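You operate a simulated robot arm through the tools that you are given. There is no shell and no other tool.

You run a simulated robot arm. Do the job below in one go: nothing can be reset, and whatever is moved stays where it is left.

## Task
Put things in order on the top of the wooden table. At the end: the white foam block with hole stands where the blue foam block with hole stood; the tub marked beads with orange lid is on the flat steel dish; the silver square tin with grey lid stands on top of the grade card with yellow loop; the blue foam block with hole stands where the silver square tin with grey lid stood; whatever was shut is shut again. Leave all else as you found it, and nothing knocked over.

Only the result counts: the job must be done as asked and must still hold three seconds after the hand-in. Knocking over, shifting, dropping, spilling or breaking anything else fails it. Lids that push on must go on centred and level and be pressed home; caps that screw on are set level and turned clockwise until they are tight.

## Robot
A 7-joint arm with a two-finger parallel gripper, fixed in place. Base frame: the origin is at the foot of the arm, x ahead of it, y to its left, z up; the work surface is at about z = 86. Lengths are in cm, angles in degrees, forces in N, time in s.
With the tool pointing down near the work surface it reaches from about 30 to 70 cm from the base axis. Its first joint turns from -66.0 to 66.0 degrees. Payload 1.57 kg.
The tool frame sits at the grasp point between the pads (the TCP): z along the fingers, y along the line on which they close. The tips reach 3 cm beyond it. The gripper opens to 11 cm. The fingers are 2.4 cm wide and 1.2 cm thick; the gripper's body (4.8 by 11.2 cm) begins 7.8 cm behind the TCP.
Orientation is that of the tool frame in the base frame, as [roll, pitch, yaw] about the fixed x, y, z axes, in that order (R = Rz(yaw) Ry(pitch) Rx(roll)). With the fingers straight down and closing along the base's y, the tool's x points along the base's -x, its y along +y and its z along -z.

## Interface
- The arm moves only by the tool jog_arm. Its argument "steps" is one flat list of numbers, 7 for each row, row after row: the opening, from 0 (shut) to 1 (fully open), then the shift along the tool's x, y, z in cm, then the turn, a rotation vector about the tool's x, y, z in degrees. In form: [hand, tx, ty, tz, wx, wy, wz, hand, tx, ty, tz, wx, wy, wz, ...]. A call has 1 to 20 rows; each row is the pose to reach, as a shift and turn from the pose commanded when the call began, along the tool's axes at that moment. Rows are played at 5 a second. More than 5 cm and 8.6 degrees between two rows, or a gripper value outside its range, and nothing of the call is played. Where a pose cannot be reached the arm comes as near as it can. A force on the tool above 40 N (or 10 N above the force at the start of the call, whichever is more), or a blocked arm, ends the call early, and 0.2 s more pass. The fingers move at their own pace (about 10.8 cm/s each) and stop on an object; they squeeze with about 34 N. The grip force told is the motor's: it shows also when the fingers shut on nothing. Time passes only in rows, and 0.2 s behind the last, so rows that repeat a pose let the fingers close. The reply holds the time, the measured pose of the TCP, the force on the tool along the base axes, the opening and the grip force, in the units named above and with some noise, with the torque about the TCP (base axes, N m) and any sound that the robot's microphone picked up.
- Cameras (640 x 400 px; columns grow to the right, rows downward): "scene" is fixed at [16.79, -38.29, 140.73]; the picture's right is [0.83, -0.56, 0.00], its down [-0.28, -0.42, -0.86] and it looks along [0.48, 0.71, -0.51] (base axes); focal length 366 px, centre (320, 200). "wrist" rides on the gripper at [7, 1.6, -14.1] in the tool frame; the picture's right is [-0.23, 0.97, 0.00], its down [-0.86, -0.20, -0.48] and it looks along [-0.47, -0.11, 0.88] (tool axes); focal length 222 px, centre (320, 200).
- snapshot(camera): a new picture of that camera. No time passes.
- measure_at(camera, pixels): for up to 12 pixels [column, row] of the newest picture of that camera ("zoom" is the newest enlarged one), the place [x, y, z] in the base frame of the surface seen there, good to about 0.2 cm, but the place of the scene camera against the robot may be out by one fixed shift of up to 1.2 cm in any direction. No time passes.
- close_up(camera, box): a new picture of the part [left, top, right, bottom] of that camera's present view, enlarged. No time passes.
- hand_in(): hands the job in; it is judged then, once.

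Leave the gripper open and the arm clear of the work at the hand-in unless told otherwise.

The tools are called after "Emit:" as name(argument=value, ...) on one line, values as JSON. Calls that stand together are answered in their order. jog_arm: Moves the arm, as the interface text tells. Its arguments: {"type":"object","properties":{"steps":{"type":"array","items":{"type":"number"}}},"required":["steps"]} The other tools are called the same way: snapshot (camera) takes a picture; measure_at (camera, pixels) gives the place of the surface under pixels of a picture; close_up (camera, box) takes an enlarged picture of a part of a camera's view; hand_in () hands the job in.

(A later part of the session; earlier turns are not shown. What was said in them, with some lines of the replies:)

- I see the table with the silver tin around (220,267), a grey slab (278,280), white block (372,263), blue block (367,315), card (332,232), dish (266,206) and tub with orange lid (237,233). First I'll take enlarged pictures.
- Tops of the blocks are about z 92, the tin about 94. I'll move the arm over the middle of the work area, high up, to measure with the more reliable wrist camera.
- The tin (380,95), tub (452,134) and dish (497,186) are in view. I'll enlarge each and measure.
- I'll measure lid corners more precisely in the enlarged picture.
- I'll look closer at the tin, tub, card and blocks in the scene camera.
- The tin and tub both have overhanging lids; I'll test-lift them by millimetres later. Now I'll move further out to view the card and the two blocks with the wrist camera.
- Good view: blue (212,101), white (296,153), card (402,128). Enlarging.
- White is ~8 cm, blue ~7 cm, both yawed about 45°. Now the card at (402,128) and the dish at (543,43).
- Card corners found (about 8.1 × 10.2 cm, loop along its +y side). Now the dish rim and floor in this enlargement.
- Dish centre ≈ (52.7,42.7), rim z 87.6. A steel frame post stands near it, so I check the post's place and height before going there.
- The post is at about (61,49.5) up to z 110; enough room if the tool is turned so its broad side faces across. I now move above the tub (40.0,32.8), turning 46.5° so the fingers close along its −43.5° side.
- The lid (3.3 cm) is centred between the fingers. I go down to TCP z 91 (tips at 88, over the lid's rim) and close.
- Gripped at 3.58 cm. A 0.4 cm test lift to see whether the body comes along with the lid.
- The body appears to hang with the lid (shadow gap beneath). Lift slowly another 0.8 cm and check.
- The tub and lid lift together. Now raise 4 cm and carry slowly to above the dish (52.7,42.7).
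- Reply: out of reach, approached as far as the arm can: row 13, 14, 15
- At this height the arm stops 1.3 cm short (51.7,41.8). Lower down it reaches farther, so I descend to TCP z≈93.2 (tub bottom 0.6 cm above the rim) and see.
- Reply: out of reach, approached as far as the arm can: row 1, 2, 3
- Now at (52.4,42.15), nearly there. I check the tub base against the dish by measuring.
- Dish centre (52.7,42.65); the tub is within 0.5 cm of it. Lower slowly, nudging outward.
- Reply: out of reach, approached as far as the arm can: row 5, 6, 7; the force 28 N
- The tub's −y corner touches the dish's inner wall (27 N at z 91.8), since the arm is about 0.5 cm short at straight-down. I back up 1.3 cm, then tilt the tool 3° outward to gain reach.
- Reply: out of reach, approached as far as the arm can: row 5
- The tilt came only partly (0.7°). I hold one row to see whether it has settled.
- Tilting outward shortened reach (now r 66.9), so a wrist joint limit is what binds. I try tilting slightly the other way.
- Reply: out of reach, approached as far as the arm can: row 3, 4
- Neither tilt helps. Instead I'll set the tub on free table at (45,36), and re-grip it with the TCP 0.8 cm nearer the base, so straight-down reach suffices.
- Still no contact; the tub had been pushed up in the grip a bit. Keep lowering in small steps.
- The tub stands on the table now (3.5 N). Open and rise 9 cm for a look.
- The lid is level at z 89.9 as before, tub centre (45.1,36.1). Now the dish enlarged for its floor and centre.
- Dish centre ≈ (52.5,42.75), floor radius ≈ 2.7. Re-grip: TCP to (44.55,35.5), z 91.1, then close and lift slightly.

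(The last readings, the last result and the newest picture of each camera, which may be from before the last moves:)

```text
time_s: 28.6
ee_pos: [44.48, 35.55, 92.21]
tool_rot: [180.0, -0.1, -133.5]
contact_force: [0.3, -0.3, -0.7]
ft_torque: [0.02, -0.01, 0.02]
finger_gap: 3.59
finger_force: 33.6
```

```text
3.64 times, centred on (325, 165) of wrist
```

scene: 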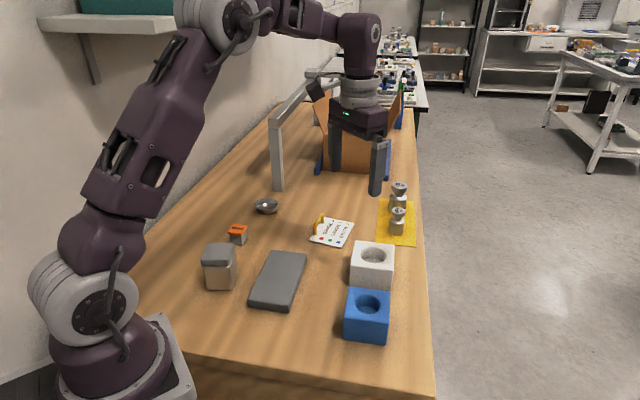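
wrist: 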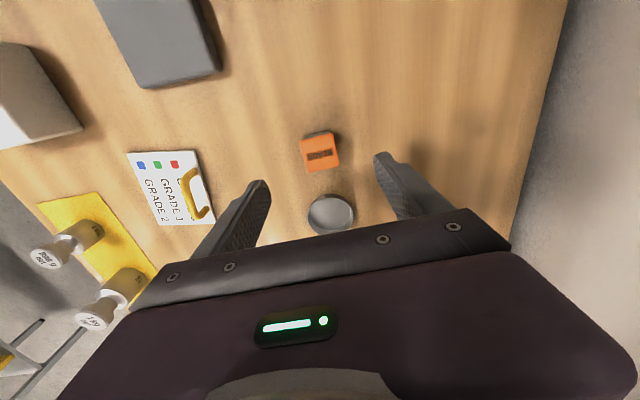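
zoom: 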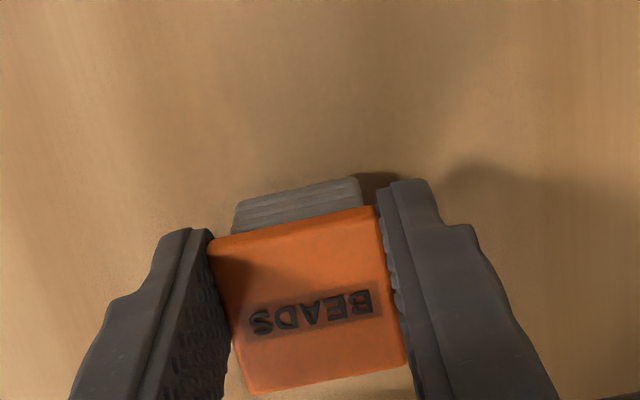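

Held, hanging level. Carry to above the dish: TCP target (51.92,42.2), z ≈ 93.6.

Emit:
jog_arm(steps=[0.2, -0.5, -0.04, -0.6, 0, 0, 0, 0.2, -1.6, -0.13, -1.2, 0, 0, 0, 0.2, -3.2, -0.25, -1.4, 0, 0, 0, 0.2, -4.9, -0.39, -1.4, 0, 0, 0, 0.2, -6.6, -0.52, -1.4, 0, 0, 0, 0.2, -8.2, -0.65, -1.4, 0, 0, 0, 0.2, -9.4, -0.75, -1.4, 0, 0, 0, 0.2, -9.94, -0.79, -1.2, 0, 0, 0, 0.2, -9.94, -0.79, -1.0, 0, 0, 0, 0.2, -9.94, -0.79, -1.0, 0, 0, 0])

Emit:
close_up(camera="scene", box=[235, 175, 300, 230])

Emit:
close_up(camera="wrist", box=[260, 110, 390, 220])

```text
time_s: 30.8
ee_pos: [51.89, 42.11, 93.0]
tool_rot: [-180.0, -0.1, -133.7]
contact_force: [0.8, 0.5, 0.2]
ft_torque: [0.01, 0.0, 0.0]
finger_gap: 3.58
finger_force: 34.0
out of reach, approached as far as the arm can: row 8
```

```text
7.27 times, centred on (268, 202) of scene
```

zoom: 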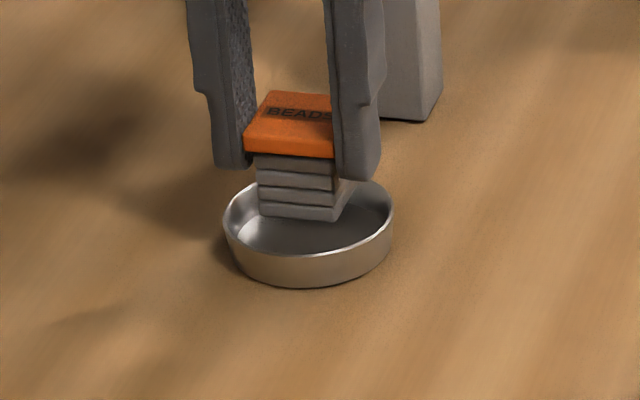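

```text
3.64 times, centred on (325, 165) of wrist
```

zoom: 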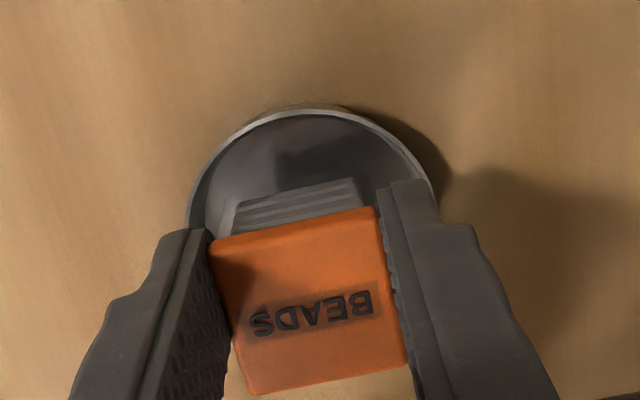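

Emit:
measure_at(camera="zoom", pixels=[[236, 205], [358, 180], [188, 215], [210, 165], [260, 120], [320, 106], [380, 125], [425, 170], [436, 200], [298, 192], [240, 225], [360, 200]])

```text
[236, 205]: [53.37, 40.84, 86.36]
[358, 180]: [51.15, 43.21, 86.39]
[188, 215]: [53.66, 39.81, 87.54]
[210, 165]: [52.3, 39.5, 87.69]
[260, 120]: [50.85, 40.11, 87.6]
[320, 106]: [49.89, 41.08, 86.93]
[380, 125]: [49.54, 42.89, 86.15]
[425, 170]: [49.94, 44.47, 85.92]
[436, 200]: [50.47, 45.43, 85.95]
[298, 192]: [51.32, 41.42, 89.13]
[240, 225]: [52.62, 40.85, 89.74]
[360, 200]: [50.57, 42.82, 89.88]
```

The tub is within ~0.2 cm of the dish centre. Lower to z 91.9 with a slight outward nudge.

Emit:
jog_arm(steps=[0.2, 0, 0, 0.3, 0, 0, 0, 0.2, -0.1, 0, 0.6, 0, 0, 0, 0.2, -0.15, 0, 0.8, 0, 0, 0, 0.2, -0.15, 0, 0.9, 0, 0, 0, 0.2, -0.15, 0, 1.0, 0, 0, 0, 0.2, -0.15, 0, 1.0, 0, 0, 0])

```text
time_s: 32.2
ee_pos: [51.96, 42.39, 92.03]
tool_rot: [180.0, -0.1, -133.5]
contact_force: [-0.4, 0.1, -0.2]
ft_torque: [0.02, 0.0, -0.01]
finger_gap: 3.6
finger_force: 33.8
```

Free of contact so far. Lower in 0.1 steps.

Emit:
jog_arm(steps=[0.2, 0, 0, 0.1, 0, 0, 0, 0.2, 0, 0, 0.2, 0, 0, 0, 0.2, 0, 0, 0.3, 0, 0, 0, 0.2, 0, 0, 0.3, 0, 0, 0])

```text
time_s: 33.2
ee_pos: [51.96, 42.23, 91.85]
tool_rot: [180.0, -0.1, -133.5]
contact_force: [0.2, -0.4, -0.3]
ft_torque: [0.02, 0.0, 0.01]
finger_gap: 3.6
finger_force: 33.8
```

Emit:
jog_arm(steps=[0.2, 0, 0, 0.1, 0, 0, 0, 0.2, 0, 0, 0.2, 0, 0, 0, 0.2, 0, 0, 0.25, 0, 0, 0, 0.2, 0, 0, 0.25, 0, 0, 0])

Emit:
close_up(camera="scene", box=[235, 175, 300, 230])

```text
time_s: 34.2
ee_pos: [51.94, 42.32, 91.59]
tool_rot: [179.9, -0.1, -133.5]
contact_force: [0.4, -1.0, -1.0]
ft_torque: [-0.03, -0.01, 0.0]
finger_gap: 3.57
finger_force: 34.5
```

```text
7.27 times, centred on (268, 202) of scene
```

zoom: 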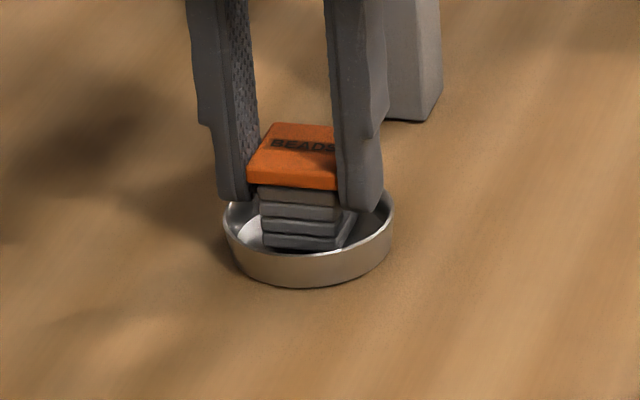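

Emit:
jog_arm(steps=[0.2, 0, 0, 0.07, 0, 0, 0, 0.2, 0, 0, 0.14, 0, 0, 0, 0.2, 0, 0, 0.14, 0, 0, 0])

```text
time_s: 35.0
ee_pos: [52.05, 42.36, 91.43]
tool_rot: [179.9, -0.1, -133.5]
contact_force: [-0.7, -0.2, 9.6]
ft_torque: [0.02, -0.03, 0.01]
finger_gap: 3.59
finger_force: 33.9
```

Flat contact on the dish floor (9.6 N, no torque). Open to about 5.5 cm, then rise and pull back.

Emit:
jog_arm(steps=[0.4, 0, 0, 0, 0, 0, 0, 0.5, 0, 0, 0, 0, 0, 0, 0.5, 0, 0, -0.5, 0, 0, 0, 0.5, 0.1, 0, -1.5, 0, 0, 0, 0.5, 0.3, 0, -2.5, 0, 0, 0, 0.5, 1, 0, -4, 0, 0, 0, 0.6, 2.5, 0, -6.5, 0, 0, 0, 0.8, 5, 0, -9, 0, 0, 0, 1, 8, 0, -10, 0, 0, 0, 1, 8, 0, -10, 0, 0, 0])

Emit:
close_up(camera="scene", box=[235, 175, 300, 230])

Emit:
snapshot(camera="wrist")

```text
time_s: 37.2
ee_pos: [46.55, 36.46, 101.48]
tool_rot: [-180.0, -0.1, -133.6]
contact_force: [0.6, 0.1, 0.4]
ft_torque: [0.0, 0.0, 0.01]
finger_gap: 11.0
finger_force: 0.1
```

```text
7.27 times, centred on (268, 202) of scene
```

zoom: 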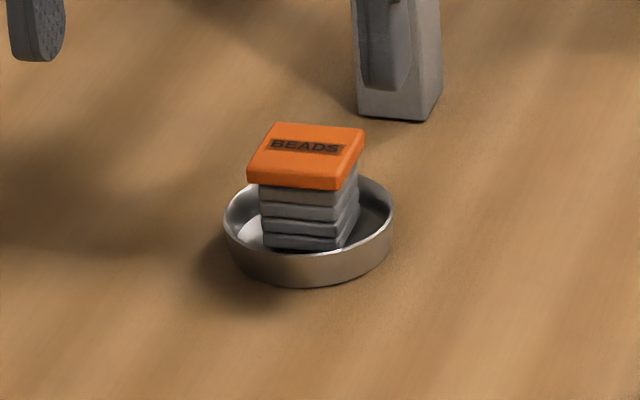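

```text
taken
```

wrist: 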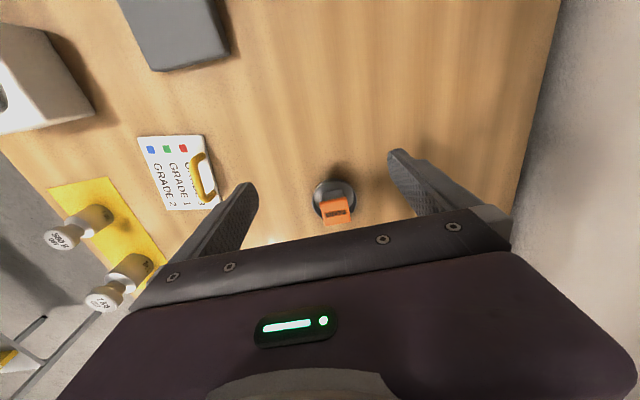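

The tub sits well in the dish, lid on. Next the tin at (31.56,21.54): I move above it, turning 8.3° more to align with its sides.

Emit:
jog_arm(steps=[1, 4, 0.1, -1, 0, 0, -1.6, 1, 8, 0.2, -1.5, 0, 0, -3.2, 1, 12, 0.3, -1.5, 0, 0, -4.8, 1, 16, 0.4, -1.5, 0, 0, -6.4, 1, 19, 0.5, -1.5, 0, 0, -8.3, 1, 21.14, 0.57, -1.5, 0, 0, -8.3, 1, 21.14, 0.57, -1.5, 0, 0, -8.3])

Emit:
snapshot(camera="wrist")

Emit:
close_up(camera="wrist", box=[260, 60, 420, 190])

```text
time_s: 38.8
ee_pos: [31.52, 21.5, 102.9]
tool_rot: [179.9, -0.1, -125.2]
contact_force: [0.3, -1.0, -1.1]
ft_torque: [-0.01, 0.02, 0.01]
finger_gap: 11.0
finger_force: 0.1
```

```text
taken
```

wrist: 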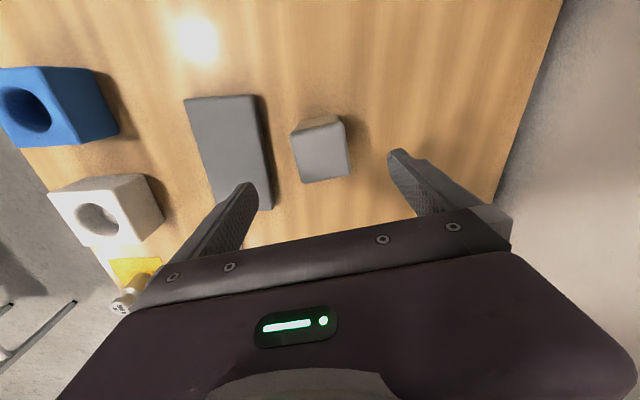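

```text
3.08 times, centred on (340, 125) of wrist
```

zoom: 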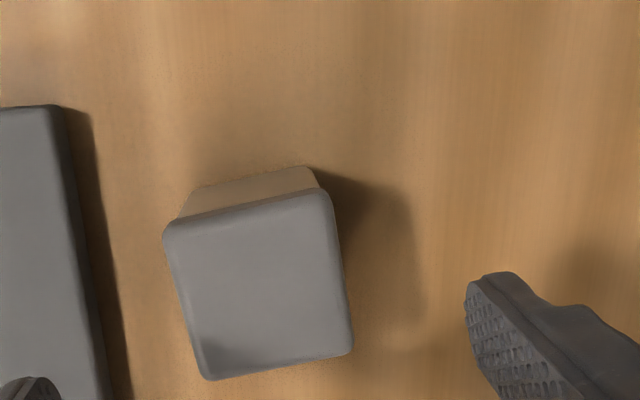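

Emit:
measure_at(camera="zoom", pixels=[[170, 226], [326, 196], [347, 348], [210, 374], [200, 295], [338, 270], [248, 210], [280, 362], [265, 285], [195, 195], [310, 175], [255, 195]])

```text
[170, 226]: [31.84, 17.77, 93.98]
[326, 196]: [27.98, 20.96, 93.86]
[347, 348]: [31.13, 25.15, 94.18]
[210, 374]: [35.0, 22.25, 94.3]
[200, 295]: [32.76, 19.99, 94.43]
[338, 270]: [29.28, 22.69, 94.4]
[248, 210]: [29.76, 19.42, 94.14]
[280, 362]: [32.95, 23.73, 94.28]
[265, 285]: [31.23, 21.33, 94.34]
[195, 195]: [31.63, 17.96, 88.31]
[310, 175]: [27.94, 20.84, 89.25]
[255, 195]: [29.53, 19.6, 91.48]
```

Tin centre (31.5,21.5), well aligned. Lid occupies about z 92.3–94.2. I go down to TCP z 93.8, close, then test-lift 0.4 cm.

Emit:
jog_arm(steps=[1, 0, 0, 4, 0, 0, 0, 1, 0, 0, 8, 0, 0, 0, 1, 0, 0, 9.1, 0, 0, 0, 1, 0, 0, 9.1, 0, 0, 0, 0.7, 0, 0, 9.1, 0, 0, 0, 0.4, 0, 0, 9.1, 0, 0, 0, 0.4, 0, 0, 9.1, 0, 0, 0, 0.4, 0, 0, 9.1, 0, 0, 0])

Emit:
close_up(camera="scene", box=[185, 225, 265, 295])

```text
time_s: 40.6
ee_pos: [31.5, 21.51, 93.81]
tool_rot: [180.0, -0.1, -125.2]
contact_force: [0.0, -0.6, 0.3]
ft_torque: [-0.01, 0.02, -0.01]
finger_gap: 5.76
finger_force: 33.7
```

```text
5.71 times, centred on (225, 260) of scene
```

zoom: 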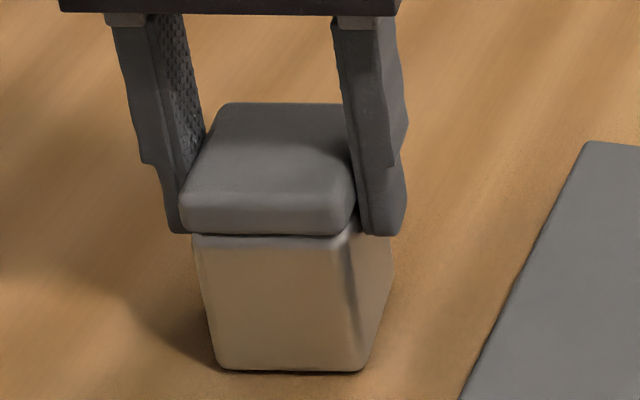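

Gripped the lid at 5.76 cm. Test lift 0.4 cm.

Emit:
jog_arm(steps=[0.4, 0, 0, -0.1, 0, 0, 0, 0.4, 0, 0, -0.2, 0, 0, 0, 0.4, 0, 0, -0.3, 0, 0, 0, 0.4, 0, 0, -0.4, 0, 0, 0, 0.4, 0, 0, -0.4, 0, 0, 0])

Emit:
close_up(camera="scene", box=[185, 225, 265, 295])

```text
time_s: 41.8
ee_pos: [31.56, 21.61, 94.21]
tool_rot: [180.0, -0.1, -125.2]
contact_force: [-0.7, 0.0, -2.0]
ft_torque: [0.05, -0.03, 0.01]
finger_gap: 5.77
finger_force: 34.5
```

```text
5.71 times, centred on (225, 260) of scene
```

zoom: 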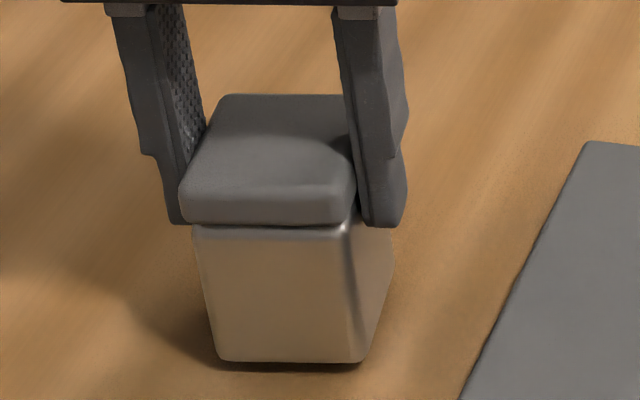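

The tin body comes along (bottom lifted with the lid, ~2 N). Now lift to z 99.5 and carry to above the card (61.6,22.35), turning −18.4°.

Emit:
jog_arm(steps=[0.4, 0, 0, -1, 0, 0, 0, 0.4, 0, 0, -2.4, 0, 0, 0, 0.4, 0, 0, -4, 0, 0, 0, 0.4, 0, 0, -5.2, 0, 0, 0, 0.4, -0.54, -0.72, -5.3, 0, 0, 0.6, 0.4, -1.44, -1.93, -5.3, 0, 0, 1.5, 0.4, -2.7, -3.62, -5.3, 0, 0, 2.8, 0.4, -4.14, -5.55, -5.3, 0, 0, 4.2, 0.4, -5.76, -7.72, -5.3, 0, 0, 5.9, 0.4, -7.38, -9.89, -5.3, 0, 0, 7.5, 0.4, -9, -12.06, -5.3, 0, 0, 9.2, 0.4, -10.61, -14.23, -5.3, 0, 0, 10.9, 0.4, -12.23, -16.4, -5.3, 0, 0, 12.5, 0.4, -13.85, -18.57, -5.3, 0, 0, 14.2, 0.4, -15.29, -20.5, -5.3, 0, 0, 15.6, 0.4, -16.55, -22.19, -5.3, 0, 0, 17, 0.4, -17.45, -23.4, -5.3, 0, 0, 17.9, 0.4, -17.99, -24.12, -5.3, 0, 0, 18.4, 0.4, -17.99, -24.12, -5.3, 0, 0, 18.4])

Emit:
snapshot(camera="wrist")

Emit:
close_up(camera="scene", box=[290, 180, 380, 260])

```text
time_s: 45.8
ee_pos: [61.68, 22.39, 99.42]
tool_rot: [180.0, -0.1, -143.7]
contact_force: [0.1, 0.8, -2.3]
ft_torque: [0.01, -0.04, -0.01]
finger_gap: 5.74
finger_force: 34.5
```

```text
taken
```

wrist: 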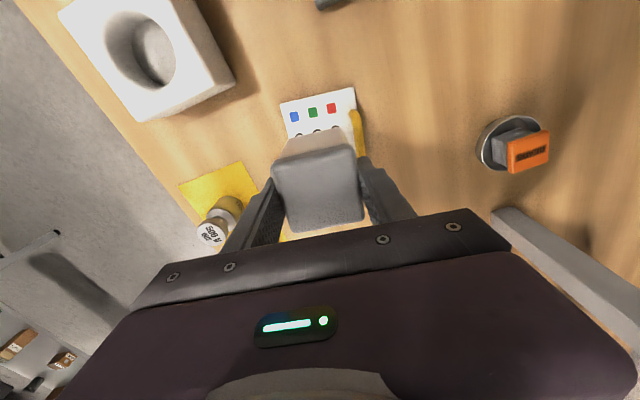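

```text
5.00 times, centred on (335, 220) of scene
```

zoom: 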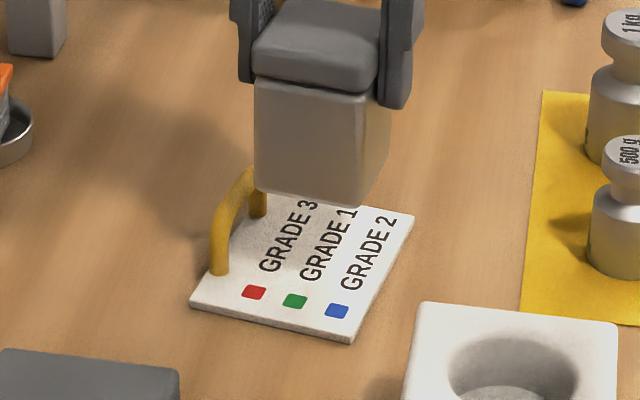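

Emit:
close_up(camera="wrist", box=[255, 75, 385, 185])

```text
3.64 times, centred on (320, 130) of wrist
```

zoom: 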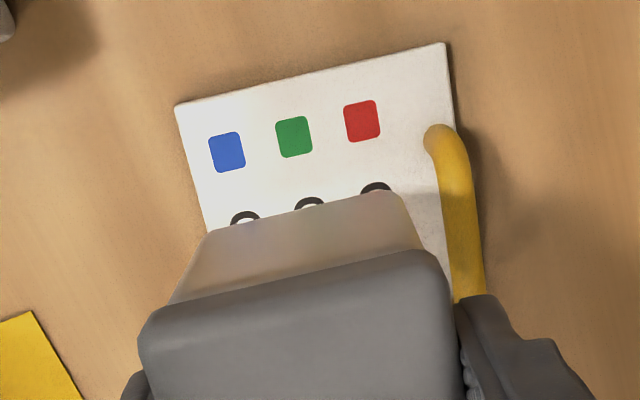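

Emit:
measure_at(camera="zoom", pixels=[[182, 108], [442, 47], [202, 210], [440, 240], [210, 236], [392, 200], [300, 215], [428, 150], [447, 280], [480, 285], [465, 170], [452, 120]])

```text
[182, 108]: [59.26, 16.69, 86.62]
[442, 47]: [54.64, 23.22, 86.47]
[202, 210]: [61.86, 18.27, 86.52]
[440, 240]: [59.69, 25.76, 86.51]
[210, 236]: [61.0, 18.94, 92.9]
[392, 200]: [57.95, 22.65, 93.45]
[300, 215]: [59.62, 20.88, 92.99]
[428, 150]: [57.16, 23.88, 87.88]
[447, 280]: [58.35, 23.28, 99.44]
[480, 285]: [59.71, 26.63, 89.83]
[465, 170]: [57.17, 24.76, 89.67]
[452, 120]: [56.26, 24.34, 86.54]
```

Tin is centred on the free part of the card (2.1–7.4 cm from the loop side; loop ends at 0.9). Lower to just above the card.

Emit:
jog_arm(steps=[0.4, 0, 0, 1, 0, 0, 0, 0.4, 0, 0, 2.2, 0, 0, 0, 0.4, 0, 0, 3.4, 0, 0, 0, 0.4, 0, 0, 4.1, 0, 0, 0, 0.4, 0, 0, 4.6, 0, 0, 0, 0.4, 0, 0, 4.7, 0, 0, 0, 0.4, 0, 0, 4.7, 0, 0, 0])

Emit:
close_up(camera="scene", box=[290, 180, 380, 260])

```text
time_s: 47.4
ee_pos: [61.72, 22.23, 94.79]
tool_rot: [179.9, -0.1, -143.6]
contact_force: [-0.2, -0.2, -1.5]
ft_torque: [0.0, 0.01, -0.02]
finger_gap: 5.78
finger_force: 33.6
```

```text
5.00 times, centred on (335, 220) of scene
```

zoom: 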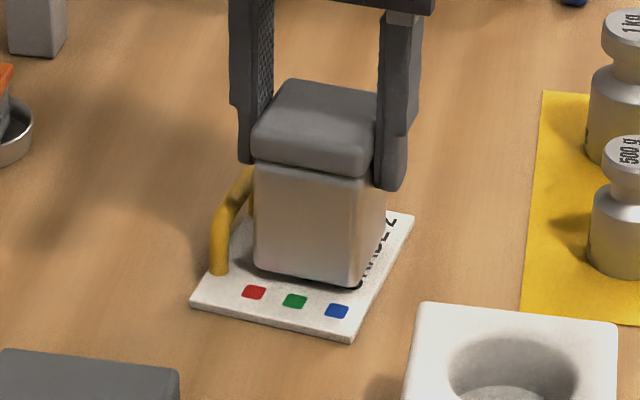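

Well placed over the card. Lower in 0.1 steps to contact.

Emit:
jog_arm(steps=[0.4, 0, 0, 0.1, 0, 0, 0, 0.4, 0, 0, 0.2, 0, 0, 0, 0.4, 0, 0, 0.3, 0, 0, 0, 0.4, 0, 0, 0.3, 0, 0, 0])

```text
time_s: 48.4
ee_pos: [61.67, 22.39, 94.57]
tool_rot: [180.0, -0.1, -143.6]
contact_force: [0.2, 0.5, -1.8]
ft_torque: [0.02, -0.02, 0.0]
finger_gap: 5.77
finger_force: 33.9
```

Emit:
jog_arm(steps=[0.4, 0, 0, 0.07, 0, 0, 0, 0.4, 0, 0, 0.14, 0, 0, 0, 0.4, 0, 0, 0.14, 0, 0, 0])

```text
time_s: 49.2
ee_pos: [61.67, 22.47, 94.41]
tool_rot: [-179.8, 0.0, -143.5]
contact_force: [-1.1, -1.1, 11.0]
ft_torque: [0.02, 0.17, -0.03]
finger_gap: 5.76
finger_force: 34.2
```

Contact (11 N). Open and rise.

Emit:
jog_arm(steps=[0.6, 0, 0, 0, 0, 0, 0, 0.65, 0, 0, 0, 0, 0, 0, 0.65, 0, 0, -2, 0, 0, 0, 0.7, 0, 0, -5, 0, 0, 0, 1, 2, 0, -9, 0, 0, 0, 1, 3, 0, -11, 0, 0, 0, 1, 3, 0, -11, 0, 0, 0])

Emit:
close_up(camera="scene", box=[290, 180, 380, 260])

Emit:
snapshot(camera="wrist")

```text
time_s: 50.8
ee_pos: [59.34, 20.66, 105.35]
tool_rot: [-179.9, -0.1, -143.6]
contact_force: [0.1, 0.3, -0.3]
ft_torque: [0.01, -0.02, -0.02]
finger_gap: 10.98
finger_force: 0.1
```

```text
5.00 times, centred on (335, 220) of scene
```

zoom: 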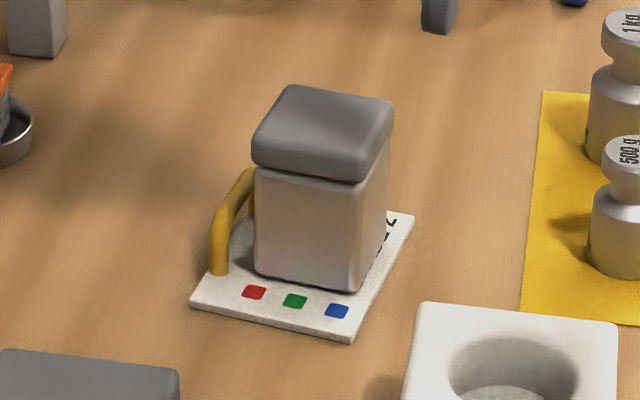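

```text
taken
```

wrist: 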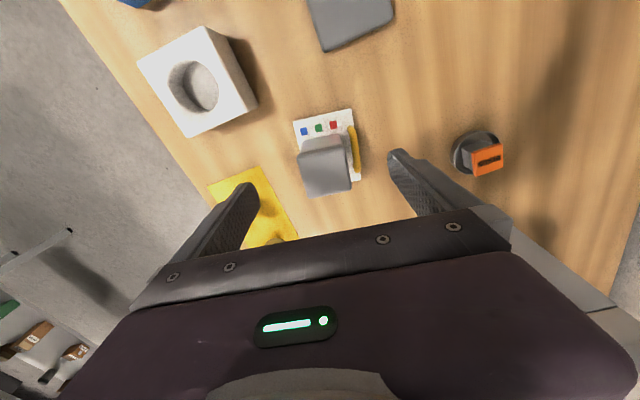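

The tin stands on the card with its lid on. Next: move above the blue block (49.3,−4.5) and turn to yaw 225.

Emit:
jog_arm(steps=[1, 3.3, -2.04, 0, 0, 0, -1.2, 1, 6.6, -4.07, 0, 0, 0, -2.4, 1, 9.9, -6.1, 0, 0, 0, -3.6, 1, 13.2, -8.15, 0.5, 0, 0, -4.8, 1, 16.5, -10.2, 1, 0, 0, -6, 1, 19.8, -12.3, 1.5, 0, 0, -7.2, 1, 23, -14.26, 2, 0, 0, -8.5, 1, 23, -14.26, 2, 0, 0, -8.5])

Emit:
snapshot(camera="wrist")

Emit:
close_up(camera="wrist", box=[240, 60, 420, 200])

```text
time_s: 52.6
ee_pos: [49.15, -4.56, 103.4]
tool_rot: [180.0, 0.0, -135.1]
contact_force: [0.8, 0.8, -0.7]
ft_torque: [0.01, 0.0, -0.02]
finger_gap: 11.02
finger_force: 0.1
```

```text
taken
```

wrist: 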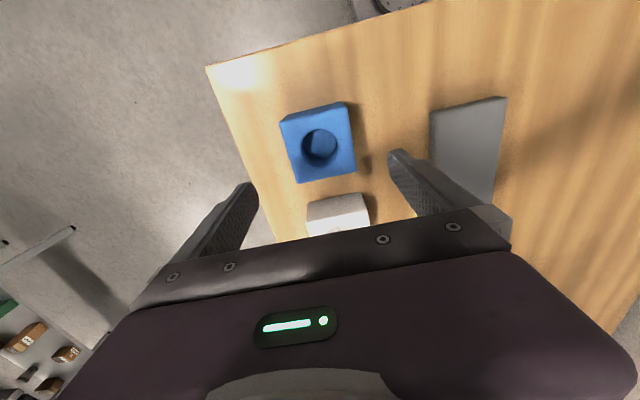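

```text
2.86 times, centred on (330, 130) of wrist
```

zoom: 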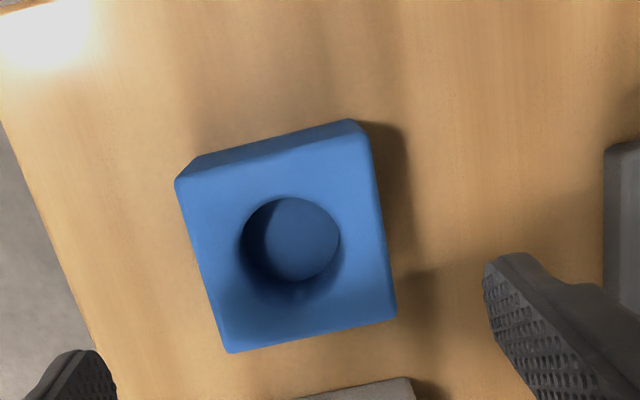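

Emit:
measure_at(camera="zoom", pixels=[[180, 188], [366, 141], [392, 314], [232, 347], [205, 270], [380, 228], [275, 168], [312, 332], [195, 160], [355, 122]])

```text
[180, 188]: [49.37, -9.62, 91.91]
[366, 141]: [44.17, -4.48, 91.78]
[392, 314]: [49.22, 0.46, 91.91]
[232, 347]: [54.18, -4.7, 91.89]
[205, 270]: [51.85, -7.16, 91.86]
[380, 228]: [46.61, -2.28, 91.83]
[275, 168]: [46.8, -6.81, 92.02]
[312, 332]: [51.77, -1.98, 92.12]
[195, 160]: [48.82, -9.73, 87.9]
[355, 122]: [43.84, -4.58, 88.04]
```

Blue centre (49.25,−4.57), 7.2 cm, aligned. Go down to TCP z 90 and grip.

Emit:
jog_arm(steps=[1, -0.07, -0.07, 4.5, 0, 0, 0, 1, -0.07, -0.07, 9, 0, 0, 0, 1, -0.07, -0.07, 12, 0, 0, 0, 1, -0.07, -0.07, 13.4, 0, 0, 0, 1, -0.07, -0.07, 13.4, 0, 0, 0, 0.8, -0.07, -0.07, 13.4, 0, 0, 0, 0.6, -0.07, -0.07, 13.4, 0, 0, 0, 0.5, -0.07, -0.07, 13.4, 0, 0, 0, 0.5, -0.07, -0.07, 13.4, 0, 0, 0])

Emit:
close_up(camera="scene", box=[320, 230, 420, 350])

```text
time_s: 54.6
ee_pos: [49.37, -4.62, 89.95]
tool_rot: [-180.0, -0.1, -135.1]
contact_force: [-0.2, -0.2, -0.5]
ft_torque: [0.01, 0.02, 0.01]
finger_gap: 7.7
finger_force: 33.7
```

```text
3.33 times, centred on (370, 290) of scene
```

zoom: 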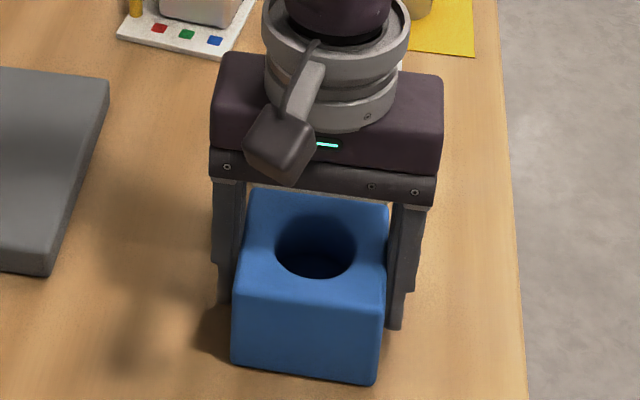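

Gripped at 7.7 cm. Lift to z 98 and carry to the tin's old place (31.5,21.53).

Emit:
jog_arm(steps=[0.5, 0, 0, -1, 0, 0, 0, 0.5, 0, 0, -3, 0, 0, 0, 0.5, 0, 0, -5.5, 0, 0, 0, 0.5, 0, 0, -7.5, 0, 0, 0, 0.5, -0.17, 0.93, -8, 0, 0, 0, 0.5, -0.47, 2.5, -8, 0, 0, 0, 0.5, -0.93, 4.97, -8, 0, 0, 0, 0.5, -1.45, 7.76, -8, 0, 0, 0, 0.5, -2.04, 10.87, -8, 0, 0, 0, 0.5, -2.62, 13.97, -8, 0, 0, 0, 0.5, -3.2, 17.08, -8, 0, 0, 0, 0.5, -3.78, 20.18, -8, 0, 0, 0, 0.5, -4.36, 23.29, -8, 0, 0, 0, 0.5, -4.83, 25.77, -8, 0, 0, 0, 0.5, -5.24, 27.95, -8, 0, 0, 0, 0.5, -5.59, 29.8, -8, 0, 0, 0, 0.5, -5.82, 31.05, -8, 0, 0, 0, 0.5, -5.82, 31.05, -8, 0, 0, 0])

Emit:
snapshot(camera="scene")

Emit:
snapshot(camera="wrist")

```text
time_s: 58.4
ee_pos: [31.49, 21.77, 98.0]
tool_rot: [-179.9, 0.0, -135.1]
contact_force: [-0.1, 0.4, 0.1]
ft_torque: [-0.03, -0.03, 0.0]
finger_gap: 7.69
finger_force: 33.7
```

```text
taken
```

scene: 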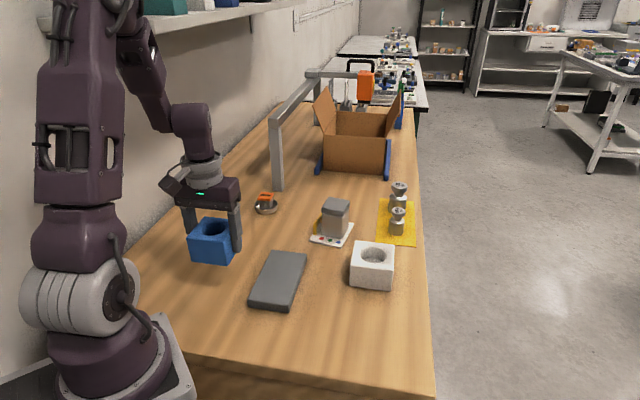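

```text
taken
```

wrist: 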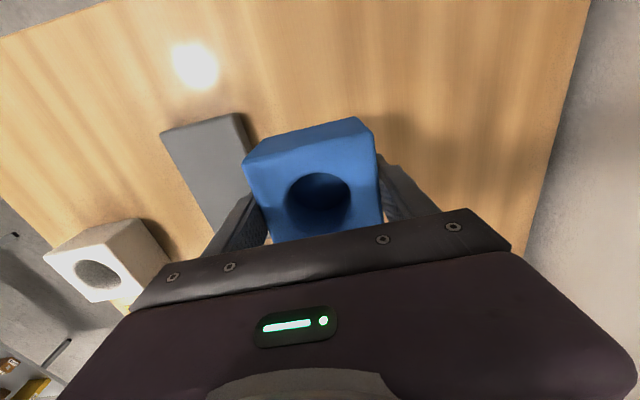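

Over the spot. Lower to just above the table.

Emit:
jog_arm(steps=[0.5, 0.1, -0.1, 1.5, 0, 0, 0, 0.5, 0.1, -0.1, 3.5, 0, 0, 0, 0.5, 0.1, -0.1, 5.5, 0, 0, 0, 0.5, 0.1, -0.1, 7, 0, 0, 0, 0.5, 0.1, -0.1, 7.6, 0, 0, 0, 0.5, 0.1, -0.1, 7.8, 0, 0, 0, 0.5, 0.1, -0.1, 7.8, 0, 0, 0])

Emit:
jog_arm(steps=[0.5, 0, 0, 0.08, 0, 0, 0, 0.5, 0, 0, 0.16, 0, 0, 0, 0.5, 0, 0, 0.16, 0, 0, 0])

Emit:
close_up(camera="scene", box=[170, 200, 310, 310])

```text
time_s: 60.0
ee_pos: [31.57, 21.32, 90.22]
tool_rot: [180.0, 0.0, -135.1]
contact_force: [0.5, -0.1, -1.0]
ft_torque: [0.01, -0.03, 0.03]
finger_gap: 7.7
finger_force: 34.4
```

```text
time_s: 60.8
ee_pos: [31.55, 21.49, 90.05]
tool_rot: [180.0, -0.1, -135.1]
contact_force: [0.1, 0.5, -0.4]
ft_torque: [-0.01, -0.03, -0.03]
finger_gap: 7.68
finger_force: 34.1
```

```text
3.64 times, centred on (240, 255) of scene
```

zoom: 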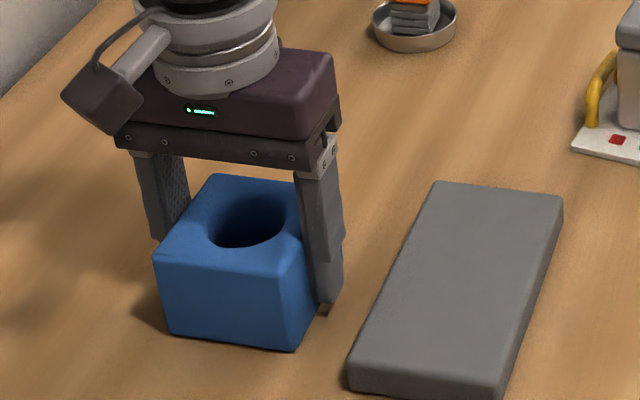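

Emit:
jog_arm(steps=[0.5, 0, 0, 0.07, 0, 0, 0, 0.5, 0, 0, 0.14, 0, 0, 0, 0.5, 0, 0, 0.14, 0, 0, 0])

```text
time_s: 61.6
ee_pos: [31.45, 21.57, 89.86]
tool_rot: [-180.0, -0.1, -135.0]
contact_force: [-0.6, -0.8, 9.2]
ft_torque: [-0.02, 0.06, 0.01]
finger_gap: 7.7
finger_force: 34.4
```

The blue block stands on the table (9 N). Open to 9.6 cm, rise, and go towards the white block (59.1,5.5).

Emit:
jog_arm(steps=[0.8, 0, 0, 0, 0, 0, 0, 0.87, 0, 0, 0, 0, 0, 0, 0.87, 0, 0, -2.5, 0, 0, 0, 0.9, 0, 0, -6.5, 0, 0, 0, 1, 0, 0, -11, 0, 0, 0, 1, 0, 0, -13.5, 0, 0, 0, 1, 0, 0, -13.5, 0, 0, 0])

Emit:
close_up(camera="scene", box=[170, 200, 310, 310])

Emit:
close_up(camera="wrist", box=[240, 60, 420, 200])

```text
time_s: 63.2
ee_pos: [31.41, 21.48, 103.37]
tool_rot: [-180.0, -0.2, -135.1]
contact_force: [-0.2, 0.5, -0.1]
ft_torque: [0.03, 0.02, -0.01]
finger_gap: 10.99
finger_force: 0.0
```

```text
3.64 times, centred on (240, 255) of scene
```

zoom: 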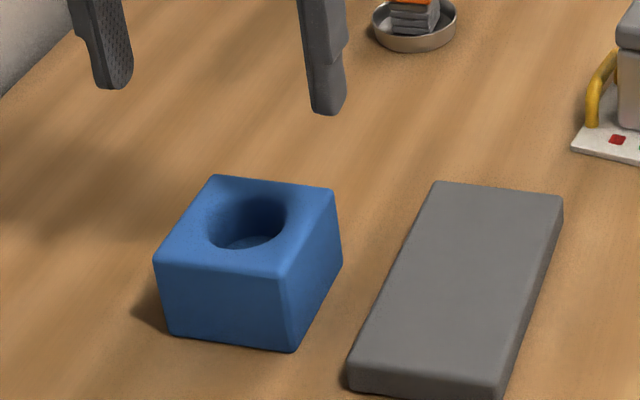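

```text
2.86 times, centred on (330, 130) of wrist
```

zoom: 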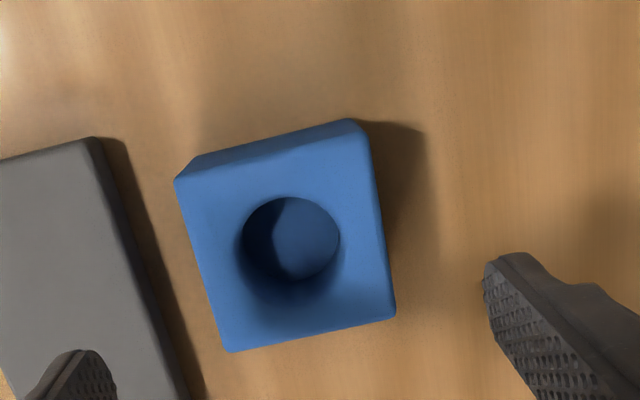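

Blue stands well. Move above the white block.

Emit:
jog_arm(steps=[1, -1.04, -3.86, 0, 0, 0, 0, 1, -2.08, -7.71, 0, 0, 0, 0, 1, -3.12, -11.57, 0, 0, 0, 0, 1, -4.16, -15.4, 0, 0, 0, 0, 1, -5.2, -19.28, 0, 0, 0, 0, 1, -6.24, -23.14, 0, 0, 0, 0, 1, -7.28, -27, 0, 0, 0, 0, 1, -8.32, -30.85, 0, 0, 0, 0, 1, -8.32, -30.85, 0, 0, 0, 0])

Emit:
snapshot(camera="wrist")

Emit:
close_up(camera="wrist", box=[240, 60, 420, 200])

```text
time_s: 65.2
ee_pos: [59.19, 5.5, 103.39]
tool_rot: [180.0, -0.1, -135.1]
contact_force: [1.0, 0.7, 0.2]
ft_torque: [0.0, -0.01, -0.01]
finger_gap: 10.99
finger_force: 0.1
```

```text
taken
```

wrist: 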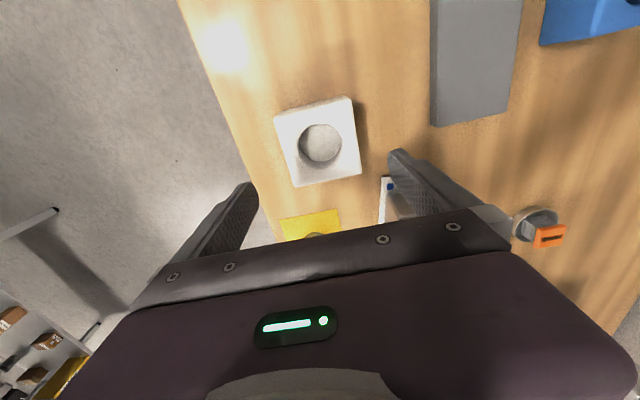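

```text
2.86 times, centred on (330, 130) of wrist
```

zoom: 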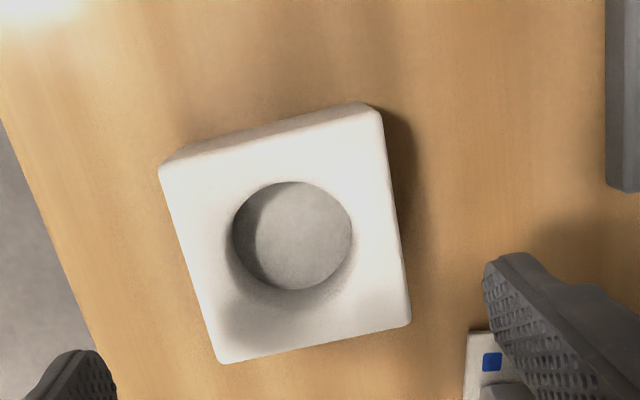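

Emit:
measure_at(camera="zoom", pixels=[[165, 177], [377, 115], [405, 320], [224, 357], [192, 268], [394, 218], [270, 148], [318, 340], [300, 240]])

```text
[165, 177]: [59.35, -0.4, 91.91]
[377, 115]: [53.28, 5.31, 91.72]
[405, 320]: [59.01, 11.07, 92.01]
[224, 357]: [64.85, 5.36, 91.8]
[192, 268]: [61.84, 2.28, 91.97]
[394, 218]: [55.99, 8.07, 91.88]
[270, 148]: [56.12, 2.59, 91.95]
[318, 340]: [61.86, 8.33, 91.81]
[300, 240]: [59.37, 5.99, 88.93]
```

White centre (59.05,5.35), ~8.3 cm. Descend to z 90 and grip.

Emit:
jog_arm(steps=[1, 0.15, 0, 4.5, 0, 0, 0, 1, 0.15, 0, 9, 0, 0, 0, 1, 0.15, 0, 12, 0, 0, 0, 1, 0.15, 0, 13.4, 0, 0, 0, 1, 0.15, 0, 13.4, 0, 0, 0, 0.85, 0.15, 0, 13.4, 0, 0, 0, 0.65, 0.15, 0, 13.4, 0, 0, 0, 0.6, 0.15, 0, 13.4, 0, 0, 0, 0.6, 0.15, 0, 13.4, 0, 0, 0])

Emit:
close_up(camera="scene", box=[300, 190, 430, 310])

```text
time_s: 67.2
ee_pos: [59.15, 5.32, 89.93]
tool_rot: [180.0, -0.1, -135.1]
contact_force: [0.1, 0.6, 0.3]
ft_torque: [0.0, -0.02, 0.0]
finger_gap: 8.68
finger_force: 34.2
```

```text
3.33 times, centred on (365, 250) of scene
```

zoom: 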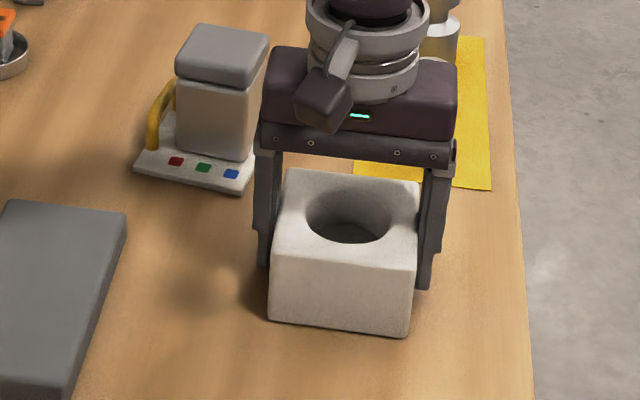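

Gripped at 8.68 cm. Lift 3 cm and carry 14 cm back to the blue block's old place (49.26,−4.55).

Emit:
jog_arm(steps=[0.6, 0, 0, -1, 0, 0, 0, 0.6, 0, 0, -2.2, 0, 0, 0, 0.6, 0, 0, -3, 0, 0, 0, 0.6, 1, 0, -3, 0, 0, 0, 0.6, 3, 0, -3, 0, 0, 0, 0.6, 5.5, -0.03, -3, 0, 0, 0, 0.6, 8, -0.05, -3, 0, 0, 0, 0.6, 10.5, -0.06, -3, 0, 0, 0, 0.6, 12.5, -0.08, -3, 0, 0, 0, 0.6, 13.6, -0.08, -3, 0, 0, 0, 0.6, 13.97, -0.08, -3, 0, 0, 0, 0.6, 13.97, -0.08, -2, 0, 0, 0, 0.6, 13.97, -0.08, -1, 0, 0, 0, 0.6, 13.97, -0.08, -0.3, 0, 0, 0, 0.6, 13.97, -0.08, -0.2, 0, 0, 0, 0.6, 13.97, -0.08, -0.2, 0, 0, 0])

Emit:
close_up(camera="scene", box=[300, 230, 430, 360])

```text
time_s: 70.6
ee_pos: [49.12, -4.57, 90.09]
tool_rot: [-179.9, -0.1, -135.1]
contact_force: [-0.8, -0.2, -0.9]
ft_torque: [0.0, -0.03, -0.02]
finger_gap: 8.71
finger_force: 34.4
```

```text
3.08 times, centred on (365, 295) of scene
```

zoom: 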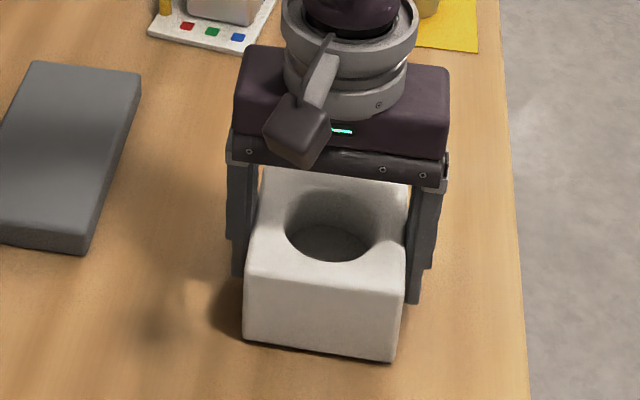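

Close to the table; lower by small steps to contact.

Emit:
jog_arm(steps=[0.6, -0.05, 0, 0.1, 0, 0, 0, 0.6, -0.05, 0, 0.18, 0, 0, 0, 0.6, -0.05, 0, 0.18, 0, 0, 0])

```text
time_s: 71.4
ee_pos: [49.29, -4.49, 89.95]
tool_rot: [179.9, -0.1, -135.1]
contact_force: [0.4, 0.5, -0.1]
ft_torque: [-0.04, 0.01, -0.02]
finger_gap: 8.72
finger_force: 33.4
```

Emit:
jog_arm(steps=[0.6, 0, 0, 0.06, 0, 0, 0, 0.6, 0, 0, 0.12, 0, 0, 0, 0.6, 0, 0, 0.12, 0, 0, 0])

```text
time_s: 72.2
ee_pos: [49.27, -4.51, 89.96]
tool_rot: [-179.9, -0.1, -135.1]
contact_force: [-1.1, 1.2, 13.8]
ft_torque: [0.05, 0.18, 0.05]
finger_gap: 8.69
finger_force: 34.4
```

Down (14 N). Open fully, rise and pull clear.

Emit:
jog_arm(steps=[0.9, 0, 0, 0, 0, 0, 0, 0.97, 0, 0, 0, 0, 0, 0, 0.97, 0, 0, -2.5, 0, 0, 0, 1, 0, 0, -6.5, 0, 0, 0, 1, 0, 0, -11, 0, 0, 0, 1, 0, 0, -15, 0, 0, 0, 1, 0, 0, -15, 0, 0, 0])

Emit:
snapshot(camera="scene")

Emit:
close_up(camera="wrist", box=[220, 60, 420, 210])

```text
time_s: 73.8
ee_pos: [49.17, -4.57, 104.91]
tool_rot: [-179.9, -0.1, -135.1]
contact_force: [-0.3, 0.8, -0.1]
ft_torque: [0.0, 0.0, 0.01]
finger_gap: 11.0
finger_force: 0.0
```

```text
taken
```

scene: 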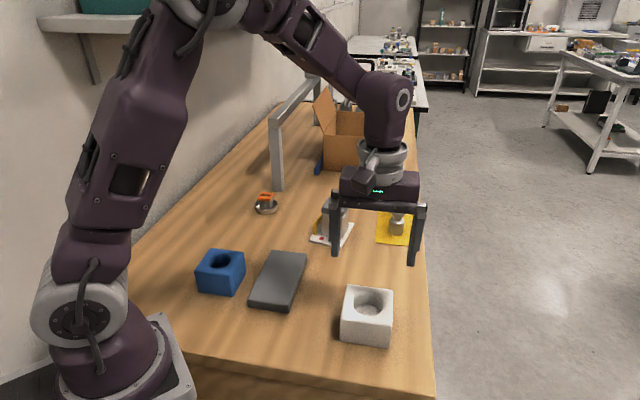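

```text
2.67 times, centred on (320, 135) of wrist
```

zoom: 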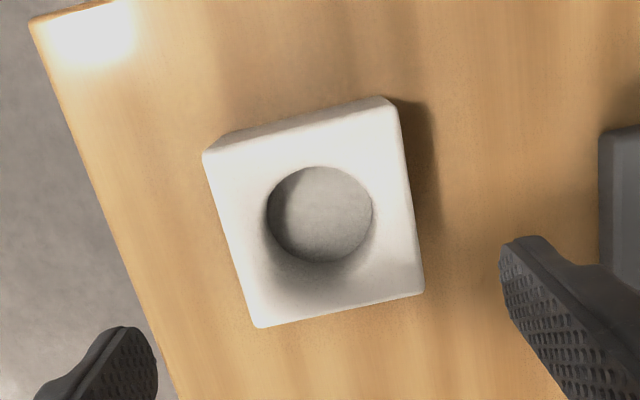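

Everything seems in place. I raise the arm and move it away toward its start area to see the full scene.

Emit:
jog_arm(steps=[1, 0, 0, -4, 0, 0, 0, 1, 0, 0, -8, 0, 0, 0, 1, 0, 0, -12, 0, 0, 0, 1, 0, 4, -14, 0, 0, 0, 1, 0, 8, -14, 0, 0, 0, 1, 0, 12, -14, 0, 0, 0, 1, 0, 16, -14, 0, 0, 0, 1, 0, 20, -14, 0, 0, 0, 1, 0, 20, -14, 0, 0, 0])

Emit:
snapshot(camera="scene")

Emit:
close_up(camera="scene", box=[180, 180, 440, 350])

Emit:
close_up(camera="scene", box=[235, 175, 300, 230])

Emit:
close_up(camera="scene", box=[300, 180, 420, 260])

```text
time_s: 75.8
ee_pos: [35.18, 9.71, 118.81]
tool_rot: [179.9, -0.1, -135.1]
contact_force: [-0.1, -0.2, -0.4]
ft_torque: [0.02, 0.0, -0.04]
finger_gap: 11.02
finger_force: 0.0
```

```text
taken
```

scene: 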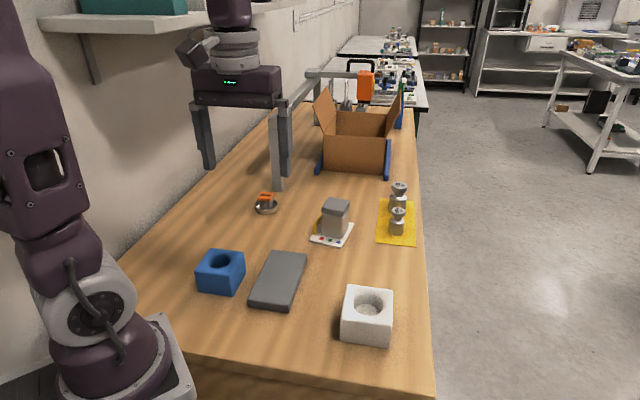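

```text
2.35 times, centred on (310, 265) of scene
```

zoom: 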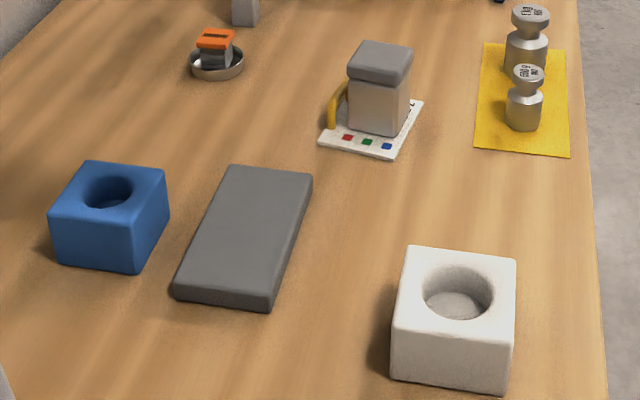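

```text
7.27 times, centred on (268, 202) of scene
```

zoom: 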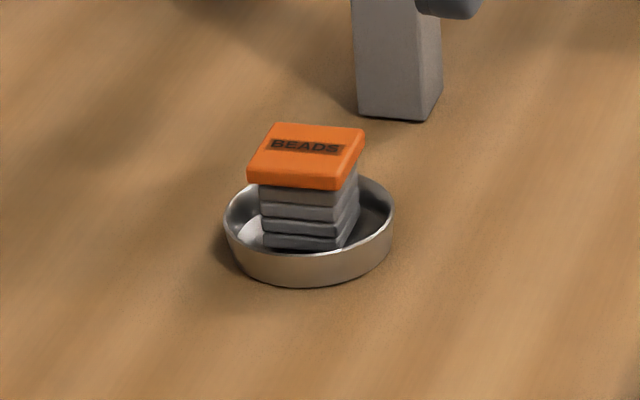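

```text
5.00 times, centred on (360, 220) of scene
```

zoom: 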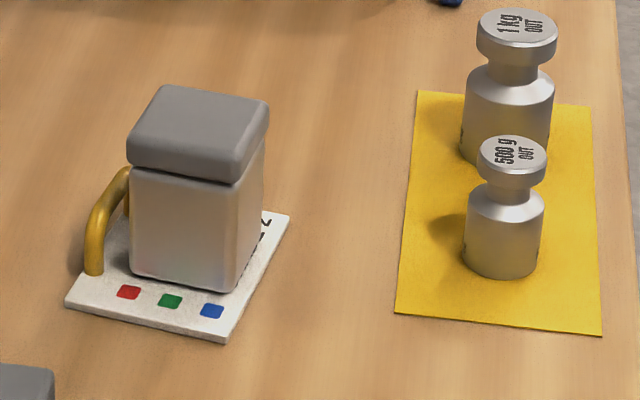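

All is where it should be. I verify the lid heights: tin lid should be ~94.8, tub lid ~90.2.

Emit:
snapshot(camera="wrist")

Emit:
measure_at(camera="scene", pixels=[[336, 204], [328, 206], [343, 206], [266, 195], [220, 252]])

```text
taken
```

wrist: 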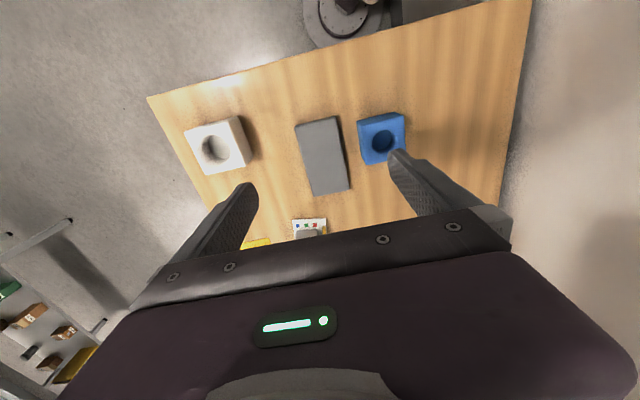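

```text
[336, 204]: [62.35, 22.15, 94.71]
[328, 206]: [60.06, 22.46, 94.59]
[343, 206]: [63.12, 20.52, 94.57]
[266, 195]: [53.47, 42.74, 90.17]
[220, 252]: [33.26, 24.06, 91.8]
```

Both lids are seated and level: the tin lid is 0.6 cm higher, which is the card's thickness, and the tub lid 0.3 cm higher, which is the dish floor. The gripper is open and the arm is clear, so I'm handing in.

Emit:
hand_in()

```text
The job is handed in.
```

I've handed the job in. I don't have the judge's result, but the last pictures showed everything where you asked:

| Item | Where it is now |
|---|---|
| White foam block | Where the blue block stood |
| Blue foam block | Where the silver tin stood |
| Silver tin | On the grade card, beside the yellow loop |
| Beads tub | Standing flat on the steel dish |

- **Lids:** I lifted the tin and the tub by their lids. Both lids stayed on, and their heights afterwards showed them fully seated.
- **Dish:** my first try at placing the tub caught the dish's inner wall and may have moved the dish by about 0.2 cm. I set the tub down, gripped it again and placed it properly.
- **Everything else:** I saw nothing knocked over or shifted. The gripper is open and the arm is clear of the work.
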